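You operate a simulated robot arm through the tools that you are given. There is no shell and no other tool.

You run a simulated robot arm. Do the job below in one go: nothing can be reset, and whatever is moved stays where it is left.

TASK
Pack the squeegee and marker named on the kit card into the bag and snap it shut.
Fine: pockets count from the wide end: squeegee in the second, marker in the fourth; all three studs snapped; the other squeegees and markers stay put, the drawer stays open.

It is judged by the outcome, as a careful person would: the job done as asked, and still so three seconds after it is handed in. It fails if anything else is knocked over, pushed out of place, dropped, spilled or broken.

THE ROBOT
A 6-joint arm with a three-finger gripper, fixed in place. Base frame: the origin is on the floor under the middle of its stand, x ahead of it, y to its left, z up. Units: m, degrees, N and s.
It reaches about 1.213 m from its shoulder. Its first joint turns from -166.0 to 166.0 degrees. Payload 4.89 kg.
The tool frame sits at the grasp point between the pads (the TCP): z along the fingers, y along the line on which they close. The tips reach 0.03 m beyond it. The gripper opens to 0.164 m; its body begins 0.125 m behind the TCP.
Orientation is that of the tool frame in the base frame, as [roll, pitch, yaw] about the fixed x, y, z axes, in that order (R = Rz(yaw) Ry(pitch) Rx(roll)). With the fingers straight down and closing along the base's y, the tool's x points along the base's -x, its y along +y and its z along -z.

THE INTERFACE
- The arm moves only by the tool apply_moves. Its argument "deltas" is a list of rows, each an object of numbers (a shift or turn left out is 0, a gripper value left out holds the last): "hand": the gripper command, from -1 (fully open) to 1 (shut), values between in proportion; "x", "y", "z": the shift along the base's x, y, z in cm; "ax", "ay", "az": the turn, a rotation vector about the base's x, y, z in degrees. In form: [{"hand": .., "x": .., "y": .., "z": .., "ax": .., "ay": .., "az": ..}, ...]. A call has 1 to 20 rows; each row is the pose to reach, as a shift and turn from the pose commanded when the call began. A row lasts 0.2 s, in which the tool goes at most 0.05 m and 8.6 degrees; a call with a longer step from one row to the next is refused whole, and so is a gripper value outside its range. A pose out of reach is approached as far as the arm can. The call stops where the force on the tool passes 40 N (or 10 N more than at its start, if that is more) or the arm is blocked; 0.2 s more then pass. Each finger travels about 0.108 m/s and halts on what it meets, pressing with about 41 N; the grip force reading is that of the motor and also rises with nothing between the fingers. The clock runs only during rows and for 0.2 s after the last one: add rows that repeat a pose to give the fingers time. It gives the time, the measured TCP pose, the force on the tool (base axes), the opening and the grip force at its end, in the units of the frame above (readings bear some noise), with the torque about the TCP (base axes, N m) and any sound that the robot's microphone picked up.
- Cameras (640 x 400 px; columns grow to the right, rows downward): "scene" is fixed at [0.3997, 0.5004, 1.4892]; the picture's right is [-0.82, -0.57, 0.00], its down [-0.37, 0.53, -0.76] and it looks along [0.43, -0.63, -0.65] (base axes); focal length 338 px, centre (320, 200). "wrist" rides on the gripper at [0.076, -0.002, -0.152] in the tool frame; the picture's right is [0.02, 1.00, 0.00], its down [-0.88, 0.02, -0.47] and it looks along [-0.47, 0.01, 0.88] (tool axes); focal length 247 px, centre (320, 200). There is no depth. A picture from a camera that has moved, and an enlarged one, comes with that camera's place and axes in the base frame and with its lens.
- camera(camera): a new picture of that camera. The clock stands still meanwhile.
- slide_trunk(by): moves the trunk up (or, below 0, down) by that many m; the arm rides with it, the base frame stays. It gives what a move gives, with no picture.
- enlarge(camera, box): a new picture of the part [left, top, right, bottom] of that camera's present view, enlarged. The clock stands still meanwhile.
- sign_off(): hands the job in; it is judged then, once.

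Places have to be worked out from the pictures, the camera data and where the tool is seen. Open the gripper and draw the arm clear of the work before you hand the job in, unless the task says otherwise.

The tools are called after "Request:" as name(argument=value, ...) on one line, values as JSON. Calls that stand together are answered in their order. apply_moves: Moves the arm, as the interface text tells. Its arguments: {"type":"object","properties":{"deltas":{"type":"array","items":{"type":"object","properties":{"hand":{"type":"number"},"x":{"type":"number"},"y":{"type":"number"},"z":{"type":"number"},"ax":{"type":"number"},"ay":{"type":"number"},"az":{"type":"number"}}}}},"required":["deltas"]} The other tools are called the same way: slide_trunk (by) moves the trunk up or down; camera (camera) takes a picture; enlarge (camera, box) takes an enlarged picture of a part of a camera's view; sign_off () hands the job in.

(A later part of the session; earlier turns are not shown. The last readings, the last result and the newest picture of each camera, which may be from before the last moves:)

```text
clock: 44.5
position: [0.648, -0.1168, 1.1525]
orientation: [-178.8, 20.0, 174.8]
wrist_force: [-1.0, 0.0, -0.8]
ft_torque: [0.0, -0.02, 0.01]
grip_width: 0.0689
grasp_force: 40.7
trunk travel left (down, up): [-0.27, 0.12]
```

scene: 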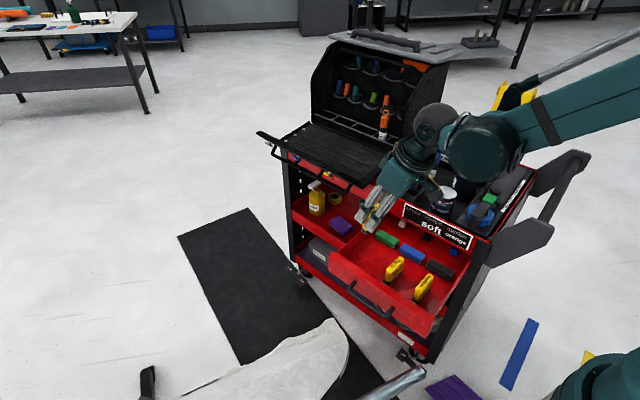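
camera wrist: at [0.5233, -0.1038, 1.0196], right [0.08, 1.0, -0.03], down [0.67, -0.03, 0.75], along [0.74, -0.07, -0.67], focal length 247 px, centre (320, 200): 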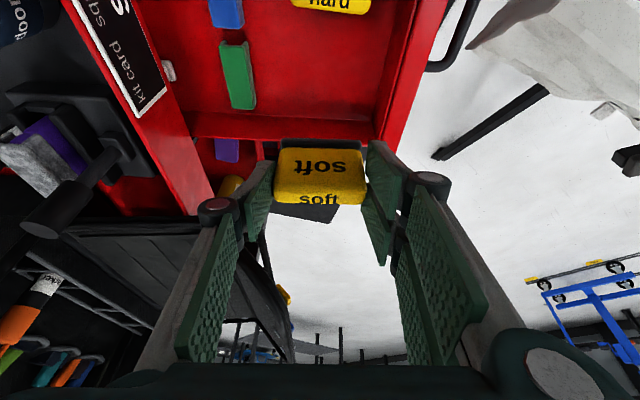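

Now swinging back −90° about z and moving in front of the bag at pocket 2's x position.

Request:
apply_moves(deltas=[{"x": 2.6, "y": -0.5, "az": -7}, {"x": 5.2, "y": -1, "az": -14}, {"x": 7.8, "y": -2, "az": -21}, {"x": 10.4, "y": -3.5, "az": -28}, {"x": 13, "y": -5, "az": -35}, {"x": 15.6, "y": -7, "az": -42}, {"x": 18.2, "y": -9, "az": -49}, {"x": 20.8, "y": -11, "az": -56}, {"x": 23.4, "y": -13, "az": -63}, {"x": 26, "y": -15, "az": -70}, {"x": 28.6, "y": -17, "z": -1, "az": -77}, {"x": 31.2, "y": -19, "z": -3, "az": -84}, {"x": 33.7, "y": -21, "z": -5, "az": -89.5}, {"x": 33.7, "y": -21, "z": -5, "az": -89.5}])

Request:
camera(camera="wrist")

Request:
enlarge(camera="wrist", box=[200, 60, 440, 240])

Request:
enlarge(camera="scene", box=[250, 20, 450, 200])

```text
clock: 47.5
position: [0.9851, -0.3264, 1.0993]
orientation: [-178.8, 20.0, 85.4]
wrist_force: [1.5, -0.5, -1.6]
ft_torque: [0.04, 0.16, -0.04]
grip_width: 0.0691
grasp_force: 40.9
trunk travel left (down, up): [-0.27, 0.12]
```

```text
taken
camera wrist: at [0.9959, -0.203, 1.2152], right [1.0, -0.07, -0.03], down [-0.02, -0.67, 0.75], along [-0.07, -0.74, -0.67], focal length 247 px, centre (320, 200)
```

wrist: 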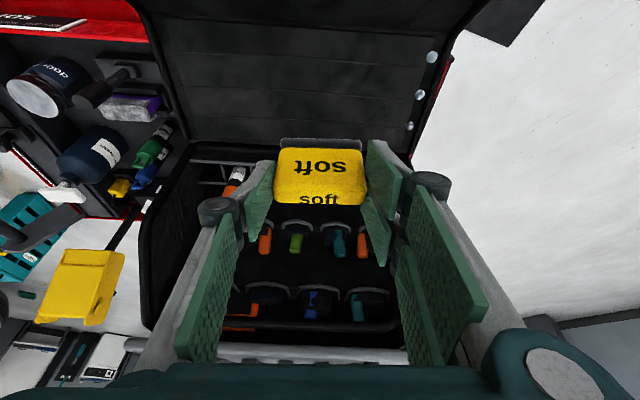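

```text
2.22 times, centred on (320, 150) of wrist
camera zoom: at [0.9959, -0.203, 1.2152], right [1.0, -0.07, -0.03], down [-0.02, -0.67, 0.75], along [-0.07, -0.74, -0.67], focal length 549 px, centre (320, 311)
```

zoom: 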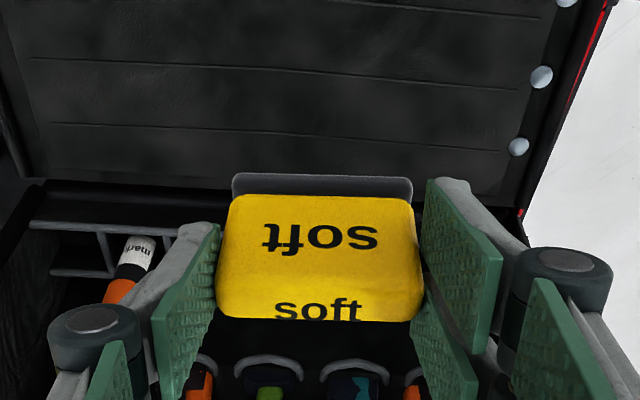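

```text
2.22 times, centred on (350, 110) of scene
camera zoom: at [0.3997, 0.5004, 1.4892], right [-0.82, -0.57, 0.0], down [-0.37, 0.53, -0.76], along [0.43, -0.63, -0.65], focal length 750 px, centre (253, 400)
```

zoom: 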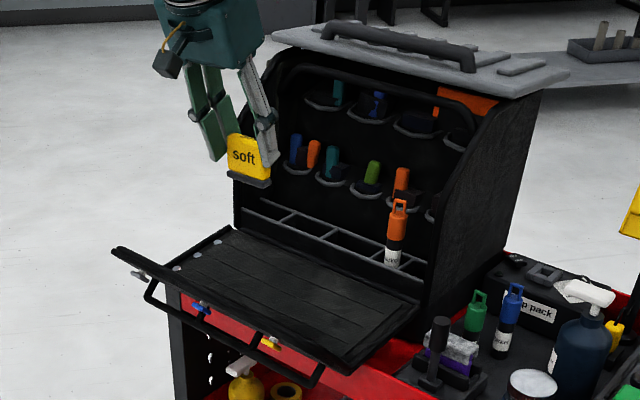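

Squeegee hangs vertical, its centre ≈ 7 mm toward −y from the TCP. Moving it over pocket 2 (target TCP ≈ [0.985, −0.505]), stopping above the rails.

Request:
apply_moves(deltas=[{"y": -4, "z": -1.5}, {"y": -8, "z": -3}, {"y": -12, "z": -4.5}, {"y": -16, "z": -6.5}, {"y": -17.9, "z": -9}, {"y": -17.9, "z": -11}, {"y": -17.9, "z": -11}])

Request:
enlarge(camera="wrist", box=[200, 60, 440, 240])

Request:
enlarge(camera="scene", box=[300, 60, 420, 170])

```text
clock: 49.1
position: [0.9844, -0.5057, 0.9925]
orientation: [-178.9, 20.0, 85.4]
wrist_force: [0.0, -0.8, -1.7]
ft_torque: [0.07, 0.04, 0.01]
grip_width: 0.069
grasp_force: 40.6
trunk travel left (down, up): [-0.27, 0.12]
```

```text
2.22 times, centred on (320, 150) of wrist
camera zoom: at [0.9953, -0.3813, 1.1088], right [1.0, -0.07, -0.03], down [-0.02, -0.67, 0.75], along [-0.07, -0.74, -0.67], focal length 549 px, centre (320, 311)
```

zoom: 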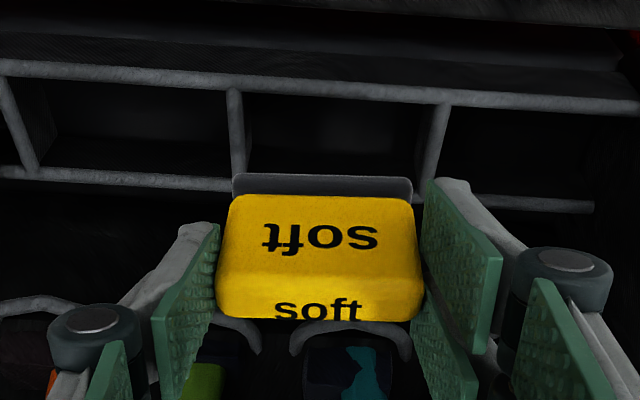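

```text
3.64 times, centred on (360, 115) of scene
camera zoom: at [0.3997, 0.5004, 1.4892], right [-0.82, -0.57, 0.0], down [-0.37, 0.53, -0.76], along [0.43, -0.63, -0.65], focal length 1227 px, centre (174, 509)
```

zoom: 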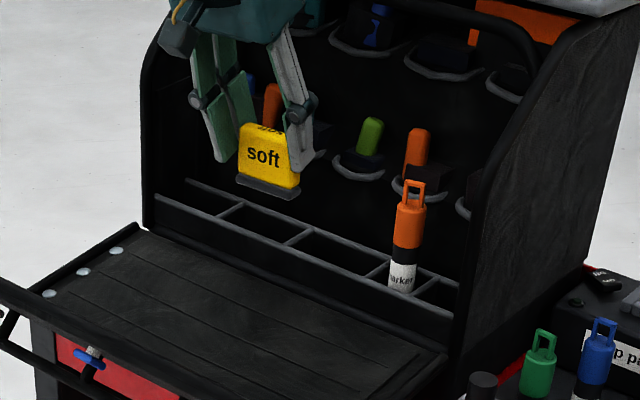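

Squeegee base is nearly over pocket 2 (centre ≈ [0.987, −0.514]). I'll nudge +3 mm in x, rotate −2.5° to match the pocket, and lower to just inside the rails.

Request:
apply_moves(deltas=[{"x": 0.3, "az": -2.5}, {"x": 0.3, "z": -1.5, "az": -2.5}, {"x": 0.3, "z": -3, "az": -2.5}, {"x": 0.3, "z": -4, "az": -2.5}, {"x": 0.3, "z": -4, "az": -2.5}])

Request:
enlarge(camera="wrist", box=[200, 60, 440, 240])

Request:
enlarge(camera="scene", box=[300, 60, 420, 170])

```text
clock: 50.3
position: [0.9878, -0.5049, 0.9532]
orientation: [-178.8, 20.0, 82.9]
wrist_force: [0.0, 0.1, -1.2]
ft_torque: [0.0, 0.03, 0.0]
grip_width: 0.0689
grasp_force: 41.0
trunk travel left (down, up): [-0.27, 0.12]
```

```text
2.22 times, centred on (320, 150) of wrist
camera zoom: at [1.0028, -0.3821, 1.0692], right [0.99, -0.11, -0.03], down [-0.05, -0.66, 0.75], along [-0.1, -0.74, -0.67], focal length 549 px, centre (320, 311)
```

zoom: 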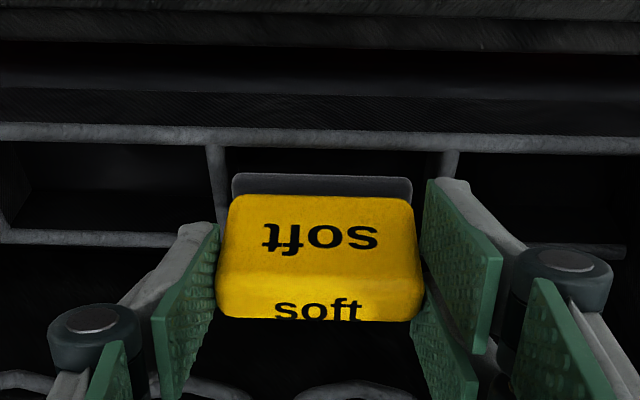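

```text
3.64 times, centred on (360, 115) of scene
camera zoom: at [0.3997, 0.5004, 1.4892], right [-0.82, -0.57, 0.0], down [-0.37, 0.53, -0.76], along [0.43, -0.63, -0.65], focal length 1227 px, centre (174, 509)
```

zoom: 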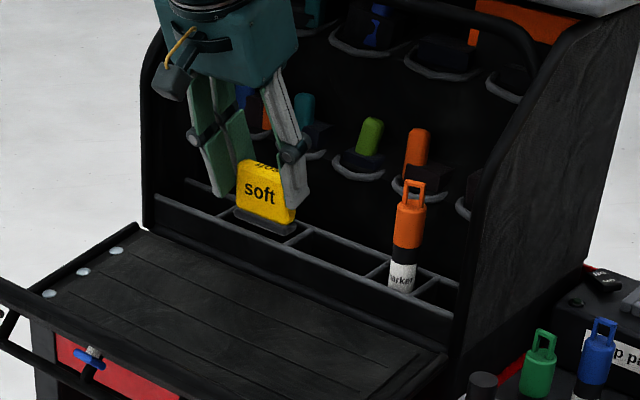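

Base is level with the rails; slightly close to the left divider and back rail. Shifting +3.5 mm in x and y, then lowering 1.6 cm more.

Request:
apply_moves(deltas=[{"x": 0.35, "y": 0.35, "z": 0.3}, {"x": 0.35, "y": 0.35, "z": 0}, {"x": 0.35, "y": 0.35, "z": -0.8}, {"x": 0.35, "y": 0.35, "z": -1.6}, {"x": 0.35, "y": 0.35, "z": -1.6}])

Request:
enlarge(camera="wrist", box=[200, 60, 440, 240])

Request:
enlarge(camera="scene", box=[300, 60, 420, 170])

```text
clock: 51.5
position: [0.9914, -0.5023, 0.9372]
orientation: [-178.8, 20.0, 83.0]
wrist_force: [0.1, -0.6, -1.2]
ft_torque: [0.01, 0.01, 0.05]
grip_width: 0.0692
grasp_force: 41.1
trunk travel left (down, up): [-0.27, 0.12]
```

```text
2.22 times, centred on (320, 150) of wrist
camera zoom: at [1.0063, -0.3789, 1.053], right [0.99, -0.11, -0.03], down [-0.05, -0.66, 0.75], along [-0.1, -0.74, -0.67], focal length 549 px, centre (320, 311)
```

zoom: 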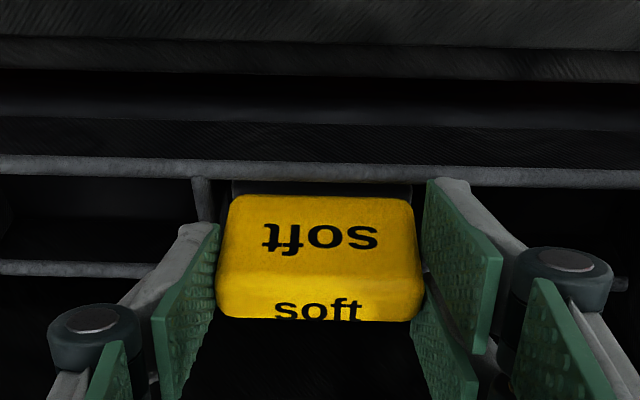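

```text
3.64 times, centred on (360, 115) of scene
camera zoom: at [0.3997, 0.5004, 1.4892], right [-0.82, -0.57, 0.0], down [-0.37, 0.53, -0.76], along [0.43, -0.63, -0.65], focal length 1227 px, centre (174, 509)
```

zoom: 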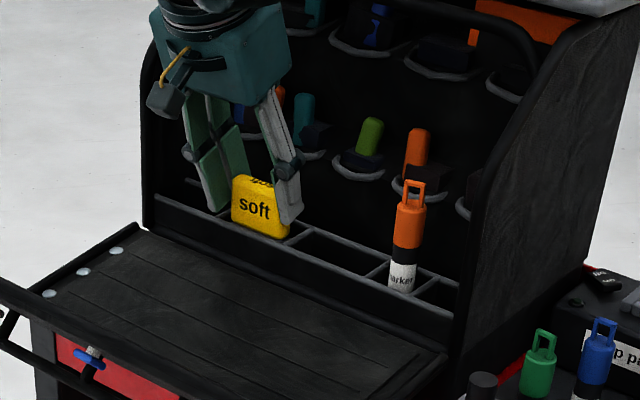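

The felt base is inside pocket 2 with no contact force. Releasing gently.

Request:
apply_moves(deltas=[{"hand": 1.0, "z": -0.2}, {"hand": 0.12, "z": -0.2}, {"hand": 0.08, "z": -0.2}, {"hand": 0.02, "z": -0.2}, {"hand": -0.04, "z": -0.2}, {"hand": -0.04, "z": -0.2}, {"hand": -0.04, "z": -0.2}])

Request:
enlarge(camera="wrist", box=[200, 60, 440, 240])

Request:
enlarge(camera="scene", box=[300, 60, 420, 170])

```text
clock: 53.1
position: [0.9911, -0.5017, 0.9343]
orientation: [-178.8, 20.0, 82.8]
wrist_force: [-0.4, -0.7, -0.1]
ft_torque: [-0.03, -0.02, 0.0]
grip_width: 0.0852
grasp_force: 0.1
trunk travel left (down, up): [-0.27, 0.12]
```

```text
2.22 times, centred on (320, 150) of wrist
camera zoom: at [1.0064, -0.3787, 1.0512], right [0.99, -0.11, -0.03], down [-0.05, -0.66, 0.75], along [-0.1, -0.74, -0.67], focal length 549 px, centre (320, 311)
```

zoom: 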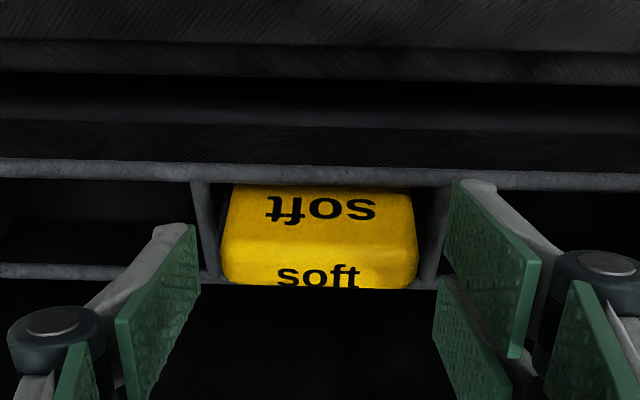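

```text
3.64 times, centred on (360, 115) of scene
camera zoom: at [0.3997, 0.5004, 1.4892], right [-0.82, -0.57, 0.0], down [-0.37, 0.53, -0.76], along [0.43, -0.63, -0.65], focal length 1227 px, centre (174, 509)
```

zoom: 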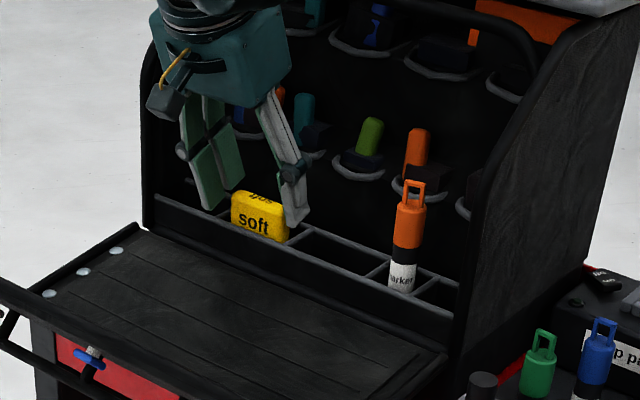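

Squeegee sits down in pocket 2. Retracting along the tool axis and out of the bag.

Request:
apply_moves(deltas=[{"x": 0.2, "y": 1.2, "z": 3.2}, {"x": 0.3, "y": 2.4, "z": 6.4}, {"x": 0.3, "y": 4.0, "z": 9.6}, {"x": 0.3, "y": 7, "z": 13}, {"x": 0.3, "y": 11, "z": 15}, {"x": 0.3, "y": 15.5, "z": 16}, {"x": 0.3, "y": 20, "z": 16}, {"x": 0.3, "y": 24, "z": 16}, {"x": 0.3, "y": 28, "z": 16}, {"x": 0.3, "y": 32, "z": 16}])

Request:
camera(camera="wrist")

Request:
enlarge(camera="scene", box=[240, 20, 460, 210])

```text
clock: 55.3
position: [0.9949, -0.1797, 1.0942]
orientation: [-178.7, 20.1, 82.9]
wrist_force: [-0.6, -0.4, 0.4]
ft_torque: [0.16, -0.01, -0.02]
grip_width: 0.0851
grasp_force: 0.1
trunk travel left (down, up): [-0.27, 0.12]
```

```text
taken
camera wrist: at [1.0105, -0.0575, 1.2099], right [0.99, -0.11, -0.03], down [-0.05, -0.66, 0.75], along [-0.1, -0.74, -0.67], focal length 247 px, centre (320, 200)
```

wrist: 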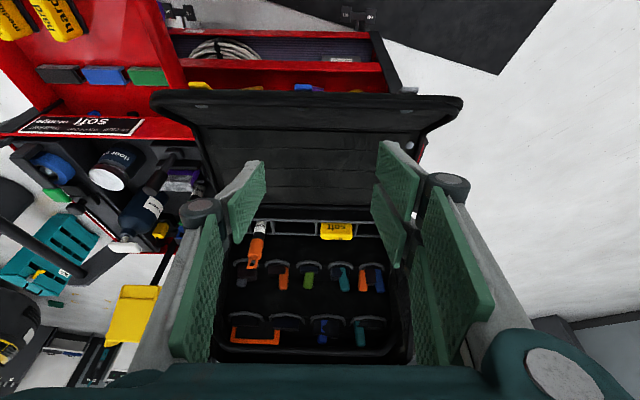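

```text
2.11 times, centred on (350, 115) of scene
camera zoom: at [0.3997, 0.5004, 1.4892], right [-0.82, -0.57, 0.0], down [-0.37, 0.53, -0.76], along [0.43, -0.63, -0.65], focal length 710 px, centre (257, 379)
```

zoom: 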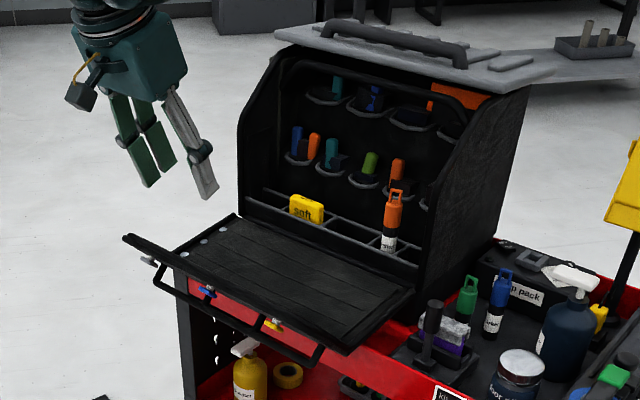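

Both items are in. Now I study the flap: enlarging it from both cameras.

Request:
enlarge(camera="wrist", box=[140, 70, 480, 270])

Request:
enlarge(camera="scene", box=[250, 110, 410, 210])

Request:
enlarge(camera="wrist", box=[220, 190, 420, 280])

```text
1.88 times, centred on (310, 170) of wrist
camera zoom: at [1.0105, -0.0575, 1.2099], right [0.99, -0.11, -0.03], down [-0.05, -0.66, 0.75], along [-0.1, -0.74, -0.67], focal length 465 px, centre (339, 256)
```

zoom: 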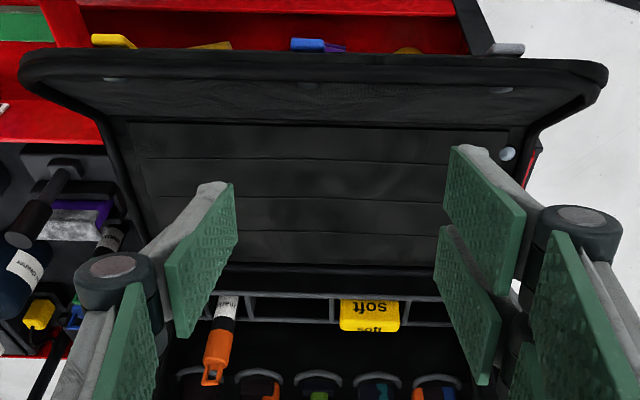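

```text
4.00 times, centred on (330, 160) of scene
camera zoom: at [0.3997, 0.5004, 1.4892], right [-0.82, -0.57, 0.0], down [-0.37, 0.53, -0.76], along [0.43, -0.63, -0.65], focal length 1350 px, centre (280, 360)
```

zoom: 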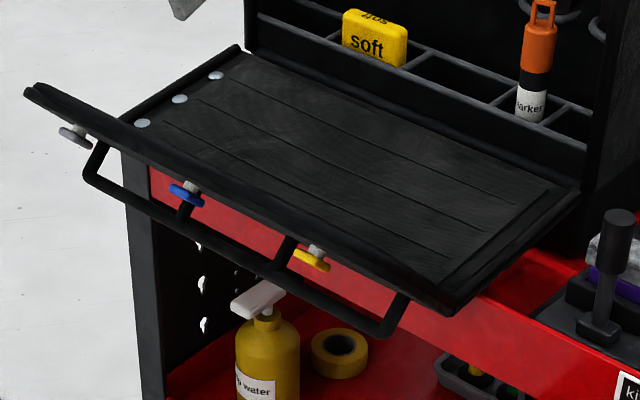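

```text
3.20 times, centred on (320, 235) of wrist
camera zoom: at [1.0105, -0.0575, 1.2099], right [0.99, -0.11, -0.03], down [-0.05, -0.66, 0.75], along [-0.1, -0.74, -0.67], focal length 790 px, centre (320, 88)
```

zoom: 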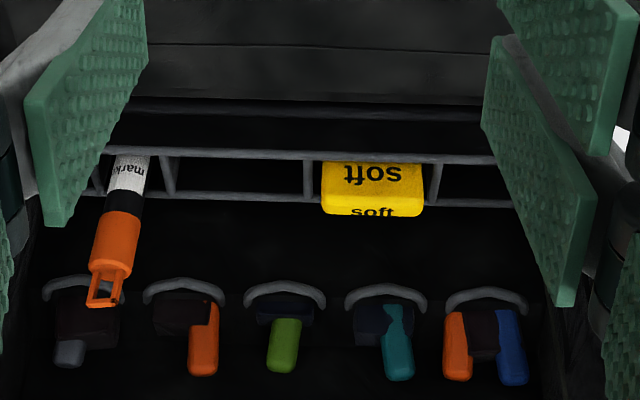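

Confirmed: squeegee in 2nd and marker in 4th pocket from the wide end. To understand the flap's underside, handle rod and hinge, I'll back off in +y and look at it from the front.

Request:
apply_moves(deltas=[{"x": -0.5, "y": 4, "ax": -6.6, "ay": 0.87}, {"x": -1, "y": 8, "z": -1, "ax": -13.2, "ay": 1.74}, {"x": -1.5, "y": 12, "z": -2, "ax": -19.8, "ay": 2.6}, {"x": -2, "y": 16, "z": -3, "ax": -26.4, "ay": 3.5}, {"x": -3, "y": 20, "z": -4, "ax": -33, "ay": 4.3}, {"x": -4, "y": 24, "z": -5, "ax": -39.6, "ay": 5.2}, {"x": -4, "y": 27, "z": -6, "ax": -39.6, "ay": 5.2}])

Request:
camera(camera="wrist")

Request:
camera(camera="scene")

```text
clock: 56.9
position: [0.9529, 0.0863, 1.0361]
orientation: [-178.3, 59.9, 83.3]
wrist_force: [-0.6, -1.3, -0.6]
ft_torque: [-0.01, 0.0, -0.01]
grip_width: 0.085
grasp_force: 0.1
trunk travel left (down, up): [-0.27, 0.12]
```

```text
taken
camera wrist: at [0.9752, 0.2552, 1.045], right [0.99, -0.13, -0.03], down [0.03, -0.04, 1.0], along [-0.13, -0.99, -0.03], focal length 247 px, centre (320, 200)
```

wrist: 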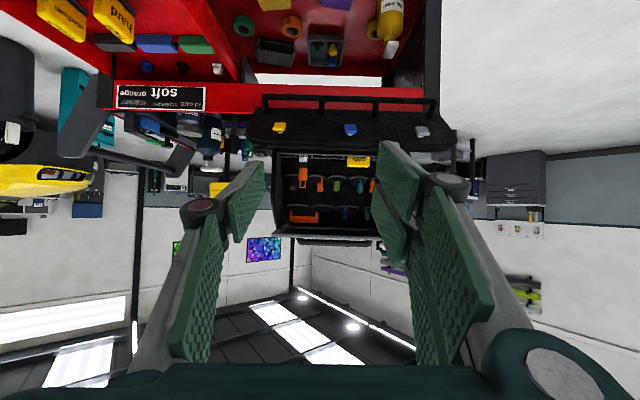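

```text
taken
```

scene: 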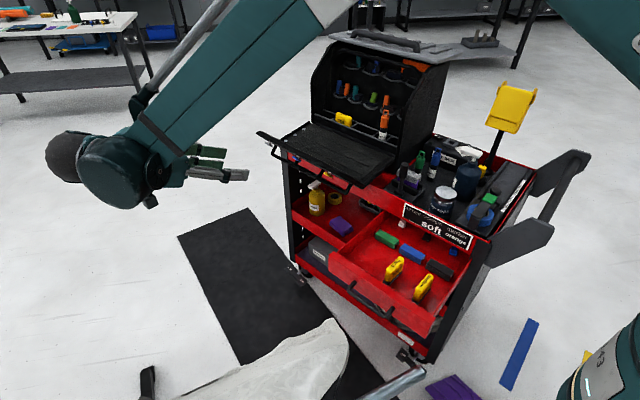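

Request:
enlarge(camera="wrist", box=[235, 70, 465, 170])

Request:
enlarge(camera="wrist", box=[240, 140, 400, 260])

```text
2.78 times, centred on (350, 120) of wrist
camera zoom: at [0.9752, 0.2552, 1.045], right [0.99, -0.13, -0.03], down [0.03, -0.04, 1.0], along [-0.13, -0.99, -0.03], focal length 687 px, centre (236, 423)
```

zoom: 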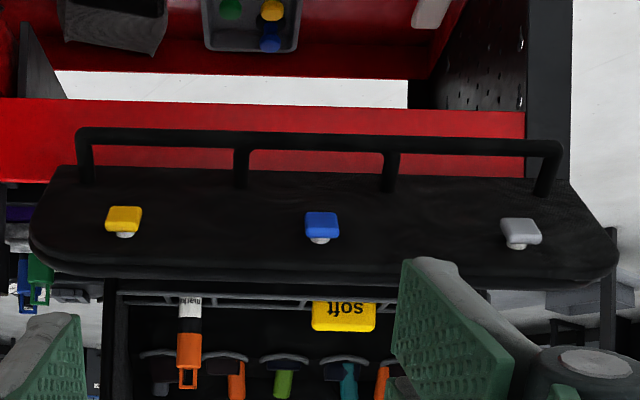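

```text
3.33 times, centred on (320, 200) of wrist
camera zoom: at [0.9752, 0.2552, 1.045], right [0.99, -0.13, -0.03], down [0.03, -0.04, 1.0], along [-0.13, -0.99, -0.03], focal length 823 px, centre (320, 200)
```

zoom: 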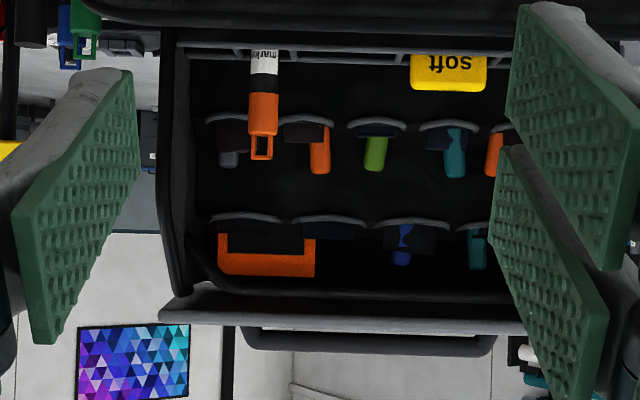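

The front view is very informative: the lip carries three studs (yellow, blue, gray) on its outer face, and a handle rod runs along the fold with four posts. My plan: fingers closed, tool pointing inward and 30° down, go under the rod mid-way between posts (x≈0.968), and swing the flap up around its hinge (≈ y −0.455, z 0.867). First move to a waypoint in front, below the flap.

Request:
apply_moves(deltas=[{"hand": 1.0, "x": 0.6, "y": 0, "z": -3, "az": 1.2}, {"hand": 1.0, "x": 1.2, "y": 0, "z": -7, "az": 2.4}, {"hand": 1.0, "x": 1.8, "y": 0, "z": -11.5, "az": 2.4}, {"hand": 1.0, "x": 2.4, "y": 0, "z": -16, "az": 2.4}, {"hand": 1.0, "x": 3, "y": -1, "z": -20.5, "az": 2.4}, {"hand": 1.0, "x": 3.6, "y": -2, "z": -25, "az": 2.4}, {"hand": 1.0, "x": 4.3, "y": -3, "z": -29.5, "az": 2.4}, {"hand": 1.0, "x": 4.3, "y": -4.5, "z": -29.5, "az": 2.4}])

Request:
camera(camera="wrist")

Request:
camera(camera="scene")

```text
clock: 58.7
position: [0.9976, 0.0438, 0.7407]
orientation: [-178.3, 60.0, 85.7]
wrist_force: [0.9, 0.0, -0.4]
ft_torque: [-0.09, 0.03, 0.0]
grip_width: 0.0001
grasp_force: 41.4
trunk travel left (down, up): [-0.27, 0.12]
```

```text
taken
camera wrist: at [1.0123, 0.2131, 0.7497], right [1.0, -0.09, -0.03], down [0.03, -0.03, 1.0], along [-0.09, -1.0, -0.03], focal length 247 px, centre (320, 200)
```

wrist: 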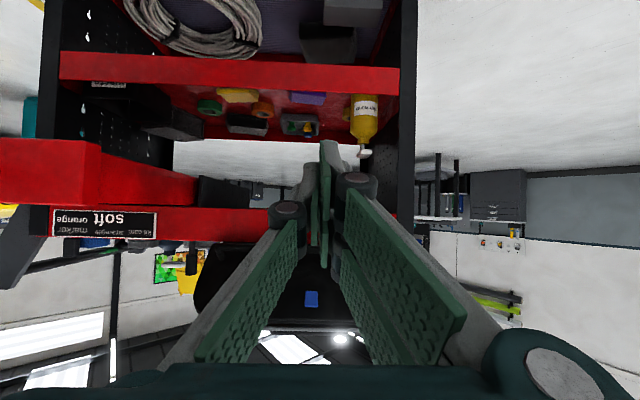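

```text
taken
```

scene: 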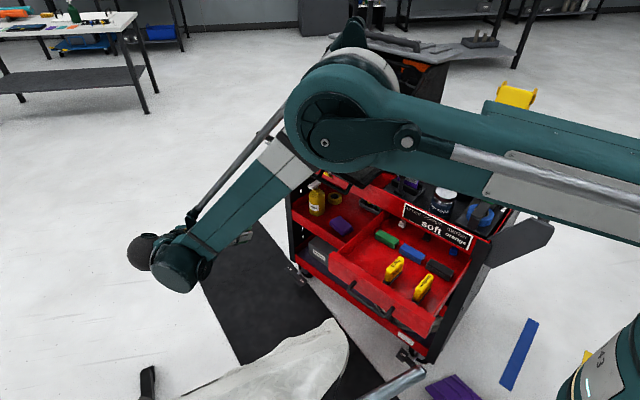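

The arm blocks the scene camera partly, but the wrist camera sees the flap from below. Enlarging to see the rod, posts and stud relative to my fingers.

Request:
enlarge(camera="wrist", box=[180, 180, 460, 350])

Request:
enlarge(camera="scene", box=[230, 20, 450, 240])

```text
2.29 times, centred on (320, 265) of wrist
camera zoom: at [1.0123, 0.2131, 0.7497], right [1.0, -0.09, -0.03], down [0.03, -0.03, 1.0], along [-0.09, -1.0, -0.03], focal length 564 px, centre (320, 51)
```

zoom: 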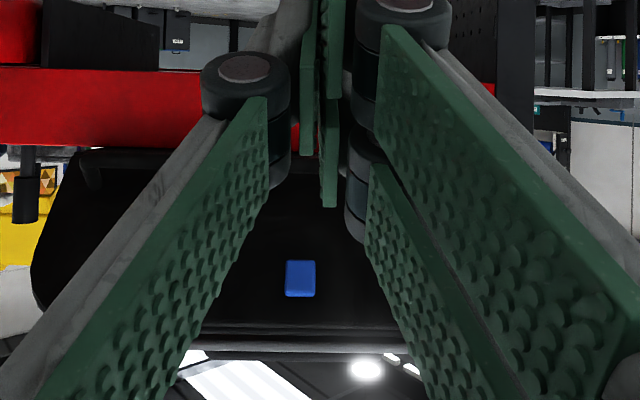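

```text
1.82 times, centred on (340, 130) of scene
camera zoom: at [0.3997, 0.5004, 1.4892], right [-0.82, -0.57, 0.0], down [-0.37, 0.53, -0.76], along [0.43, -0.63, -0.65], focal length 614 px, centre (284, 327)
```

zoom: 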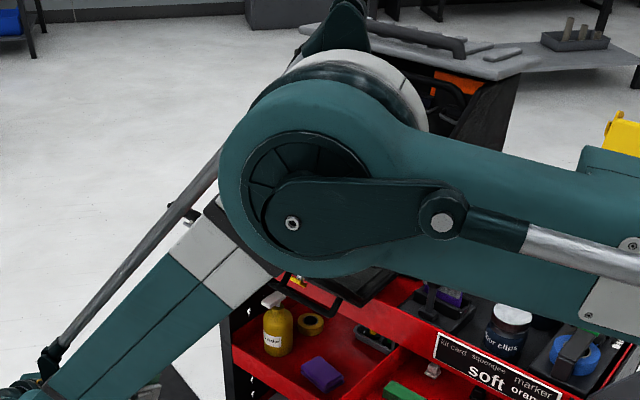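

Geometry confirmed (blue stud ≈ [0.966, −0.194, 0.901]). Advancing under the rod at TCP z ≈ 0.745.

Request:
apply_moves(deltas=[{"x": -0.5, "y": -4}, {"x": -1, "y": -8}, {"x": -1.4, "y": -12}, {"x": -1.8, "y": -16}, {"x": -2.2, "y": -20}, {"x": -2.6, "y": -23.5}, {"x": -2.9, "y": -25.7, "z": 0.5}, {"x": -2.9, "y": -25.7, "z": 0.5}])

Request:
camera(camera="wrist")

Request:
camera(camera="scene")

```text
clock: 60.5
position: [0.967, -0.2131, 0.7458]
orientation: [-178.3, 60.0, 85.6]
wrist_force: [-0.5, -0.4, 0.7]
ft_torque: [0.03, 0.0, 0.0]
grip_width: 0.0001
grasp_force: 40.8
trunk travel left (down, up): [-0.27, 0.12]
```

```text
taken
camera wrist: at [0.9813, -0.0434, 0.7554], right [1.0, -0.09, -0.03], down [0.03, -0.03, 1.0], along [-0.09, -1.0, -0.03], focal length 247 px, centre (320, 200)
```

wrist: 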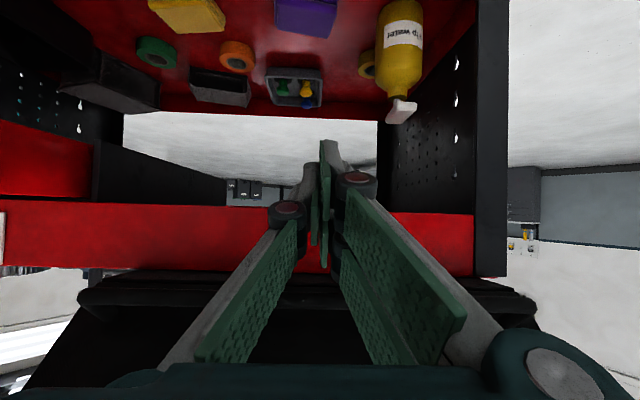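

```text
taken
```

scene: 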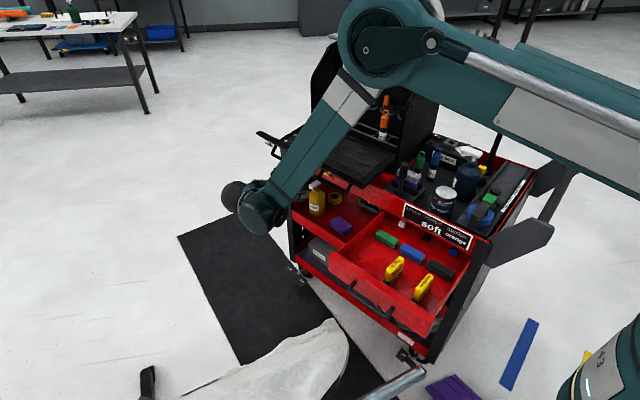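

I'm under the rod now, seen as the black bar just above the fingers. Raising to make contact and lift the flap about 15°, then checking.

Request:
apply_moves(deltas=[{"z": 2}, {"z": 3.5}, {"z": 4.7}, {"y": 0.2, "z": 6}, {"y": 0.3, "z": 7.6}, {"y": 0.3, "z": 9}, {"y": 0.2, "z": 10.6}])

Request:
camera(camera="wrist")

Request:
camera(camera="scene")

```text
clock: 62.1
position: [0.968, -0.2109, 0.8521]
orientation: [-178.3, 60.0, 85.7]
wrist_force: [-1.2, 1.8, -3.2]
ft_torque: [0.19, -0.03, -0.15]
grip_width: 0.0002
grasp_force: 40.9
trunk travel left (down, up): [-0.27, 0.12]
```

```text
taken
camera wrist: at [0.9827, -0.0414, 0.8609], right [1.0, -0.09, -0.03], down [0.03, -0.03, 1.0], along [-0.09, -1.0, -0.03], focal length 247 px, centre (320, 200)
```

wrist: 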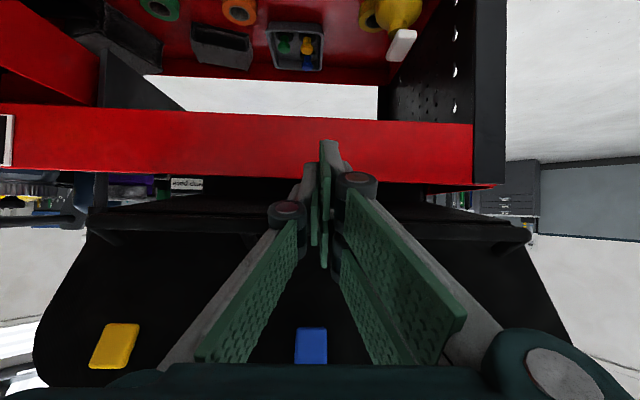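

```text
taken
```

scene: 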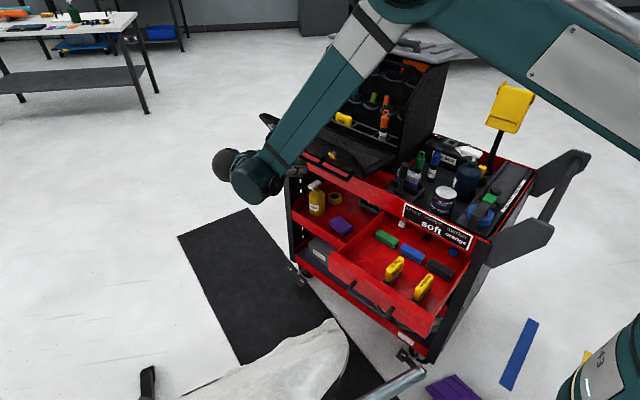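

The flap is lifting smoothly (load ≈ 4 N). Continuing along the arc to about 45–50°.

Request:
apply_moves(deltas=[{"y": -0.2, "z": 1.5}, {"y": -0.45, "z": 2.9}, {"x": -0.05, "y": -0.8, "z": 4.3}, {"x": -0.1, "y": -1.26, "z": 5.7}, {"x": -0.2, "y": -1.8, "z": 7.1}, {"x": -0.25, "y": -2.5, "z": 8.4}, {"x": -0.35, "y": -3.2, "z": 9.7}, {"x": -0.4, "y": -4.0, "z": 10.9}])

Request:
camera(camera="wrist")

Request:
camera(camera="scene")

```text
clock: 63.9
position: [0.9649, -0.2517, 0.9606]
orientation: [-178.3, 60.0, 85.7]
wrist_force: [-0.8, 0.8, -2.7]
ft_torque: [-0.03, 0.0, -0.03]
grip_width: 0.0001
grasp_force: 40.9
trunk travel left (down, up): [-0.27, 0.12]
```

```text
taken
camera wrist: at [0.9791, -0.0825, 0.9694], right [1.0, -0.09, -0.03], down [0.03, -0.03, 1.0], along [-0.09, -1.0, -0.03], focal length 247 px, centre (320, 200)
```

wrist: 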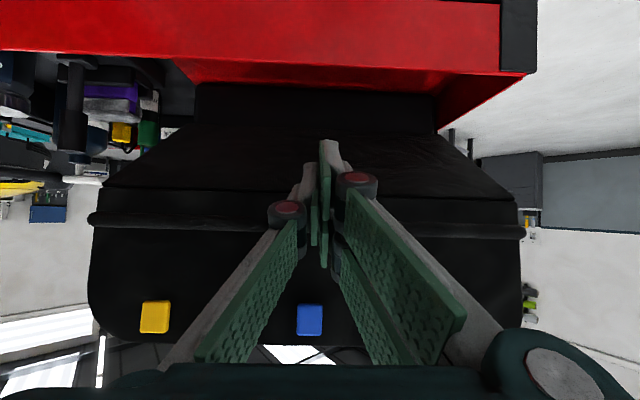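

```text
taken
```

scene: 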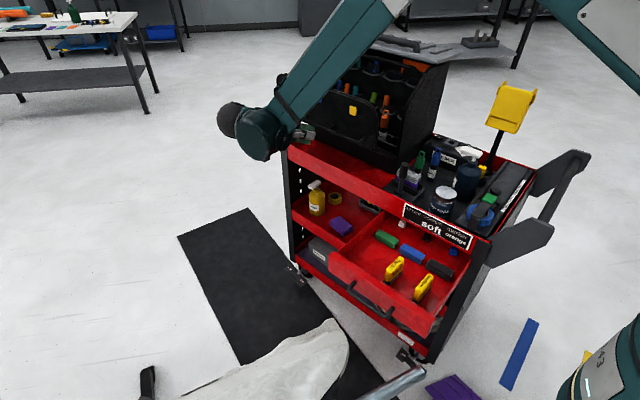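

Flap at ~45°, load steady. Continuing to about 75°.

Request:
apply_moves(deltas=[{"x": -0.15, "y": -0.85, "z": 1.2}, {"x": -0.27, "y": -1.7, "z": 2.4}, {"x": -0.4, "y": -2.8, "z": 3.4}, {"x": -0.5, "y": -3.9, "z": 4.4}, {"x": -0.65, "y": -5.0, "z": 5.3}, {"x": -0.76, "y": -6.2, "z": 6.15}, {"x": -0.9, "y": -7.5, "z": 6.9}, {"x": -1.05, "y": -8.8, "z": 7.55}])

Request:
camera(camera="wrist")

Request:
camera(camera="scene")

```text
clock: 65.7
position: [0.9521, -0.34, 1.0359]
orientation: [-178.3, 60.1, 85.7]
wrist_force: [0.1, 0.6, -0.3]
ft_torque: [-0.11, 0.0, 0.0]
grip_width: 0.0
grasp_force: 41.0
trunk travel left (down, up): [-0.27, 0.12]
```

```text
taken
camera wrist: at [0.9673, -0.1701, 1.0454], right [1.0, -0.09, -0.03], down [0.03, -0.03, 1.0], along [-0.09, -1.0, -0.03], focal length 247 px, centre (320, 200)
```

wrist: 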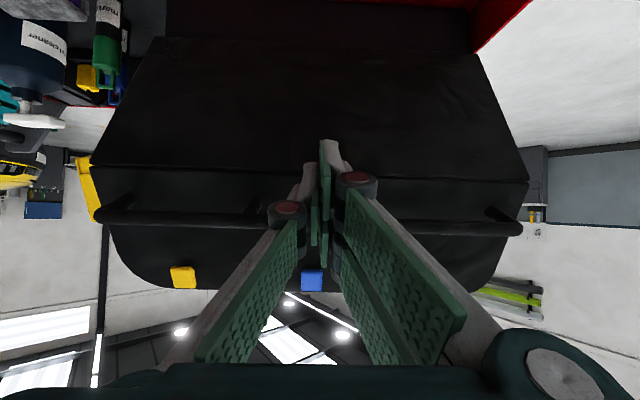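

```text
taken
```

scene: 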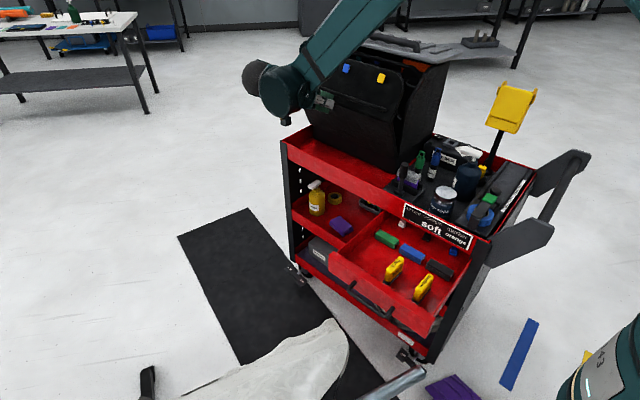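

Flap ~75°. Continuing to ~90° gently.

Request:
apply_moves(deltas=[{"x": -0.15, "y": -1.3, "z": 0.6}, {"x": -0.3, "y": -2.7, "z": 1.1}, {"x": -0.45, "y": -3.7, "z": 1.4}, {"x": -0.55, "y": -4.7, "z": 1.65}, {"x": -0.65, "y": -5.6, "z": 1.8}])

Request:
camera(camera="wrist")

Request:
camera(camera="scene")

Request:
enlarge(camera="scene", box=[290, 20, 450, 180])

```text
clock: 66.9
position: [0.9477, -0.3964, 1.0542]
orientation: [-178.3, 59.9, 85.7]
wrist_force: [-0.9, 0.2, 0.3]
ft_torque: [0.01, 0.0, 0.01]
grip_width: 0.0
grasp_force: 41.2
trunk travel left (down, up): [-0.27, 0.12]
```

```text
taken
camera wrist: at [0.962, -0.2265, 1.0627], right [1.0, -0.09, -0.03], down [0.03, -0.03, 1.0], along [-0.09, -1.0, -0.03], focal length 247 px, centre (320, 200)
```

wrist: 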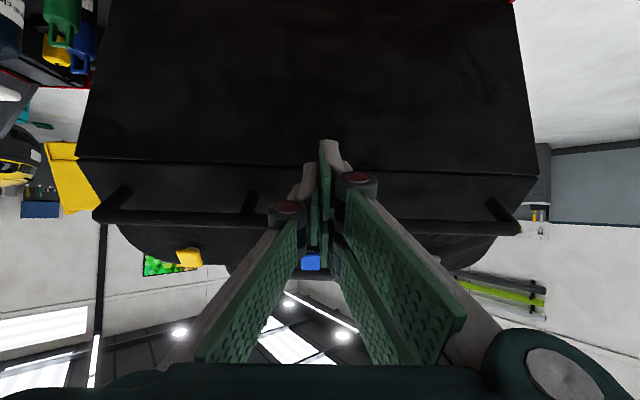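

```text
taken
```

scene: 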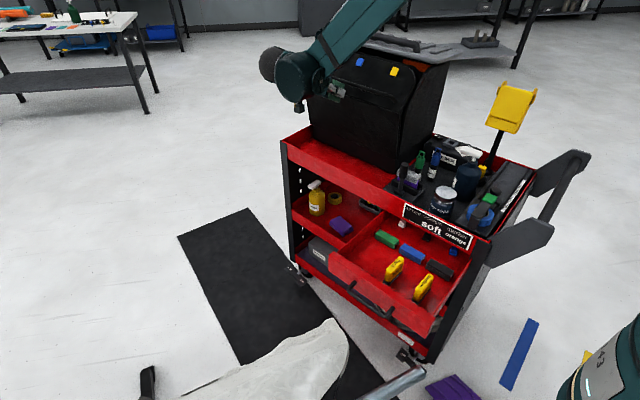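

```text
2.50 times, centred on (370, 100) of scene
camera zoom: at [0.3997, 0.5004, 1.4892], right [-0.82, -0.57, 0.0], down [-0.37, 0.53, -0.76], along [0.43, -0.63, -0.65], focal length 844 px, centre (195, 450)
```

zoom: 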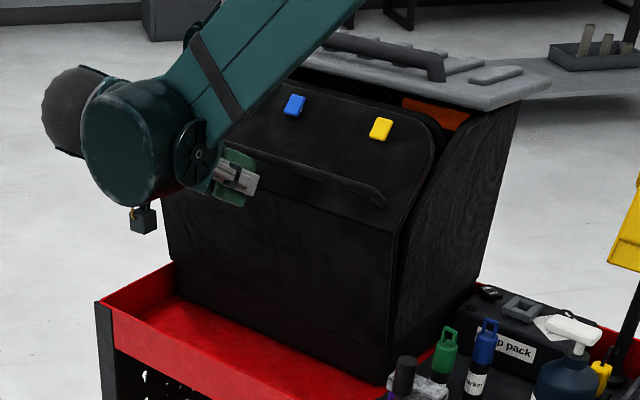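

The flap is nearly closed with the lip over the slanted top. Pushing a little further inward to seat it, watching the force.

Request:
apply_moves(deltas=[{"x": -0.05, "y": -0.5, "z": 0.1}, {"x": -0.1, "y": -1.0, "z": 0.2}, {"x": -0.15, "y": -1.5, "z": 0.2}, {"x": -0.2, "y": -2.0, "z": 0.2}])

Request:
enlarge(camera="scene", box=[290, 20, 450, 180])

Request:
camera(camera="wrist")

```text
clock: 67.9
position: [0.9448, -0.4162, 1.0551]
orientation: [-178.3, 60.0, 85.7]
wrist_force: [-0.4, 0.8, 0.1]
ft_torque: [0.02, -0.01, -0.01]
grip_width: 0.0002
grasp_force: 40.8
trunk travel left (down, up): [-0.27, 0.12]
```

```text
2.50 times, centred on (370, 100) of scene
camera zoom: at [0.3997, 0.5004, 1.4892], right [-0.82, -0.57, 0.0], down [-0.37, 0.53, -0.76], along [0.43, -0.63, -0.65], focal length 844 px, centre (195, 450)
```

zoom: 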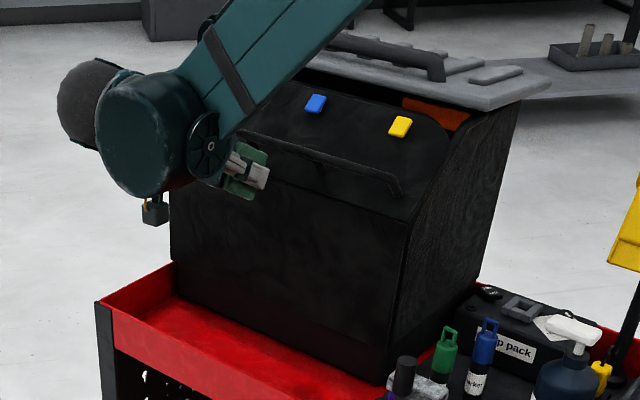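

```text
taken
camera wrist: at [0.959, -0.2461, 1.0652], right [1.0, -0.09, -0.03], down [0.03, -0.03, 1.0], along [-0.09, -1.0, -0.03], focal length 247 px, centre (320, 200)
```

wrist: 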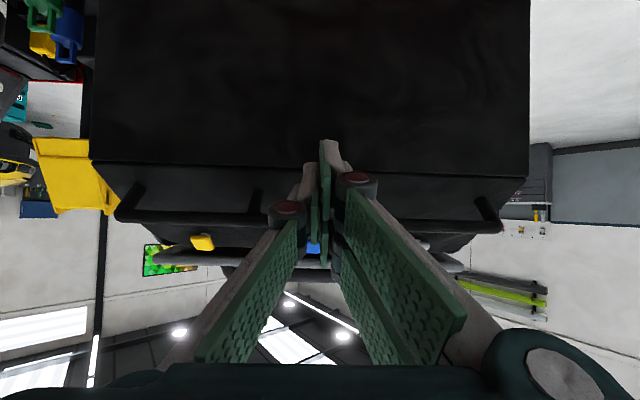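

The flap now sits flush against the bag sides. I'll back away slightly outward/down and check that it stays closed by itself.

Request:
apply_moves(deltas=[{"x": 0.1, "y": 0.8, "z": -0.6}, {"x": 0.2, "y": 2, "z": -1.5}, {"x": 0.4, "y": 4, "z": -2}, {"x": 0.8, "y": 8, "z": -2}, {"x": 1.2, "y": 12, "z": -2}, {"x": 1.6, "y": 16, "z": -2}])

Request:
enlarge(camera="scene", box=[290, 20, 450, 180])

Request:
camera(camera="wrist")

```text
clock: 69.3
position: [0.9621, -0.2597, 1.0342]
orientation: [-178.4, 59.9, 85.6]
wrist_force: [0.3, -0.4, 0.7]
ft_torque: [0.1, 0.01, 0.01]
grip_width: 0.0001
grasp_force: 41.4
trunk travel left (down, up): [-0.27, 0.12]
```

```text
2.50 times, centred on (370, 100) of scene
camera zoom: at [0.3997, 0.5004, 1.4892], right [-0.82, -0.57, 0.0], down [-0.37, 0.53, -0.76], along [0.43, -0.63, -0.65], focal length 844 px, centre (195, 450)
```

zoom: 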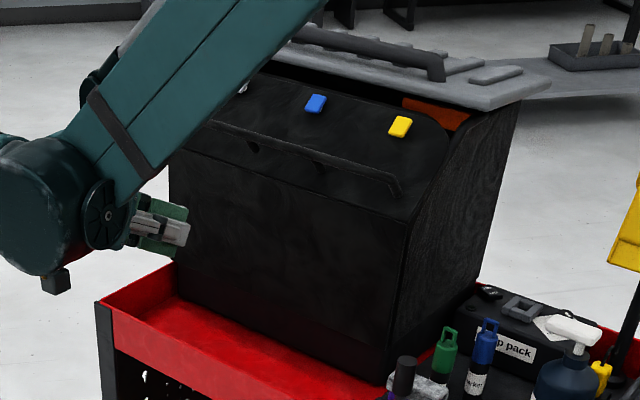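

```text
taken
camera wrist: at [0.9755, -0.0889, 1.0445], right [1.0, -0.09, -0.03], down [0.03, -0.04, 1.0], along [-0.09, -1.0, -0.03], focal length 247 px, centre (320, 200)
```

wrist: 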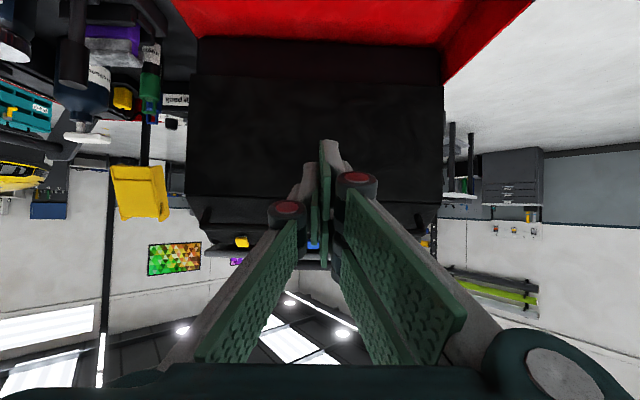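

The flap stays shut on its own. Now I'll rise in front of the bag and look at the lip and studs from above to plan the presses.

Request:
apply_moves(deltas=[{"y": 4.5, "z": 1}, {"y": 9, "z": 3}, {"y": 13, "z": 6}, {"y": 16, "z": 10, "ax": 4, "ay": -0.4}, {"x": 0.3, "y": 18, "z": 14, "ax": 8, "ay": -0.8}, {"x": 0.5, "y": 19, "z": 18.5, "ax": 12, "ay": -1.2}, {"x": 0.8, "y": 20, "z": 23, "ax": 14.9, "ay": -1.5}, {"x": 0.8, "y": 20, "z": 26, "ax": 14.9, "ay": -1.5}])

Request:
camera(camera="wrist")

Request:
camera(camera="scene")

```text
clock: 71.1
position: [0.9699, -0.0565, 1.2973]
orientation: [-178.9, 44.9, 85.4]
wrist_force: [-0.1, -0.8, 0.4]
ft_torque: [-0.03, -0.05, -0.01]
grip_width: 0.0
grasp_force: 40.3
trunk travel left (down, up): [-0.27, 0.12]
```

```text
taken
camera wrist: at [0.9834, 0.1048, 1.35], right [1.0, -0.08, -0.03], down [0.0, -0.29, 0.96], along [-0.09, -0.95, -0.29], focal length 247 px, centre (320, 200)
```

wrist: 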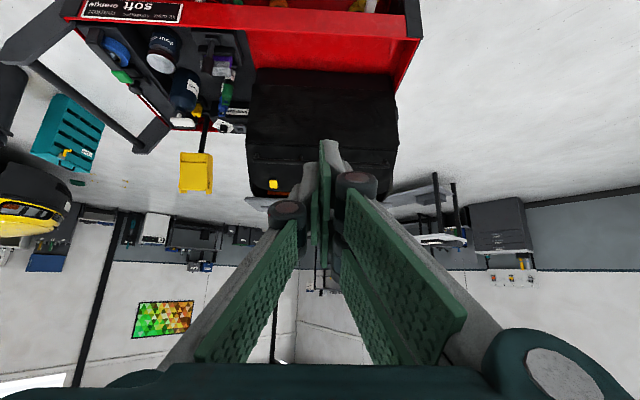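

```text
taken
```

scene: 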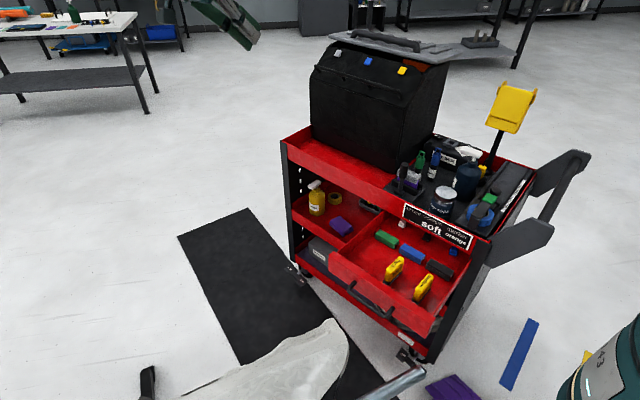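

The scene camera now sees all three studs. Opening the fingers temporarily so that the wrist camera can see the lip too.

Request:
apply_moves(deltas=[{"hand": -0.5}, {"hand": -0.5}, {"hand": -0.5}, {"hand": -0.5}])

Request:
enlarge(camera="wrist", box=[220, 60, 420, 220])

Request:
enlarge(camera="scene", box=[300, 20, 460, 180])

Request:
enlarge(camera="scene", box=[320, 30, 420, 110])

```text
clock: 72.1
position: [0.9701, -0.0557, 1.2964]
orientation: [-178.9, 45.0, 85.3]
wrist_force: [-0.3, 0.4, -0.7]
ft_torque: [0.0, -0.04, 0.01]
grip_width: 0.123
grasp_force: 0.1
trunk travel left (down, up): [-0.27, 0.12]
```

```text
2.50 times, centred on (320, 140) of wrist
camera zoom: at [0.9835, 0.1047, 1.3493], right [1.0, -0.08, -0.03], down [0.0, -0.29, 0.96], along [-0.09, -0.95, -0.29], focal length 617 px, centre (320, 350)
```

zoom: 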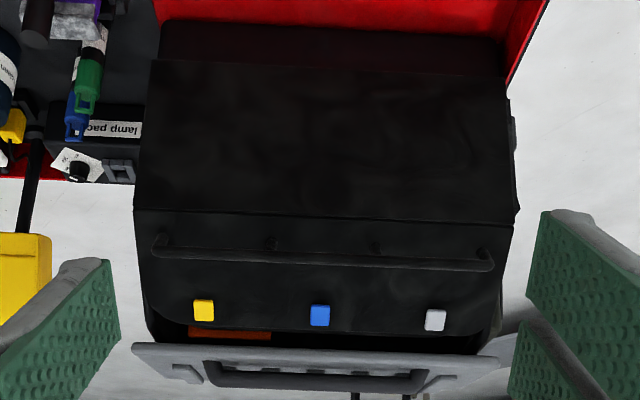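

```text
2.50 times, centred on (380, 100) of scene
camera zoom: at [0.3997, 0.5004, 1.4892], right [-0.82, -0.57, 0.0], down [-0.37, 0.53, -0.76], along [0.43, -0.63, -0.65], focal length 844 px, centre (170, 450)
```

zoom: 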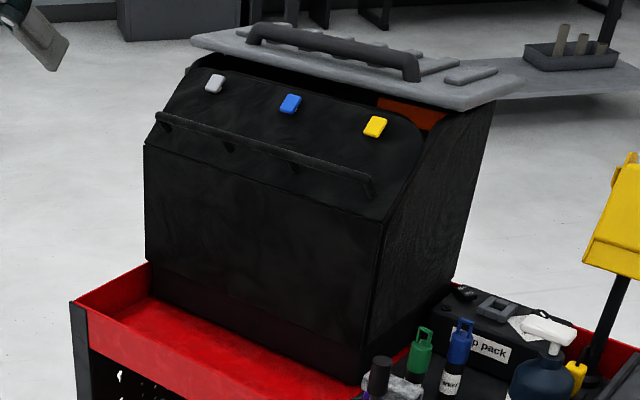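

```text
5.00 times, centred on (370, 70) of scene
camera zoom: at [0.3997, 0.5004, 1.4892], right [-0.82, -0.57, 0.0], down [-0.37, 0.53, -0.76], along [0.43, -0.63, -0.65], focal length 1687 px, centre (70, 850)
```

zoom: 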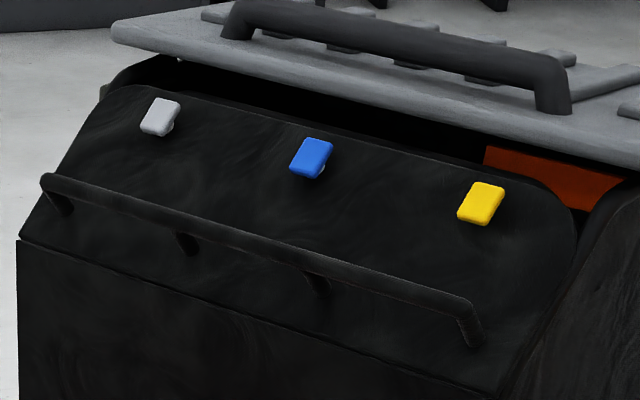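

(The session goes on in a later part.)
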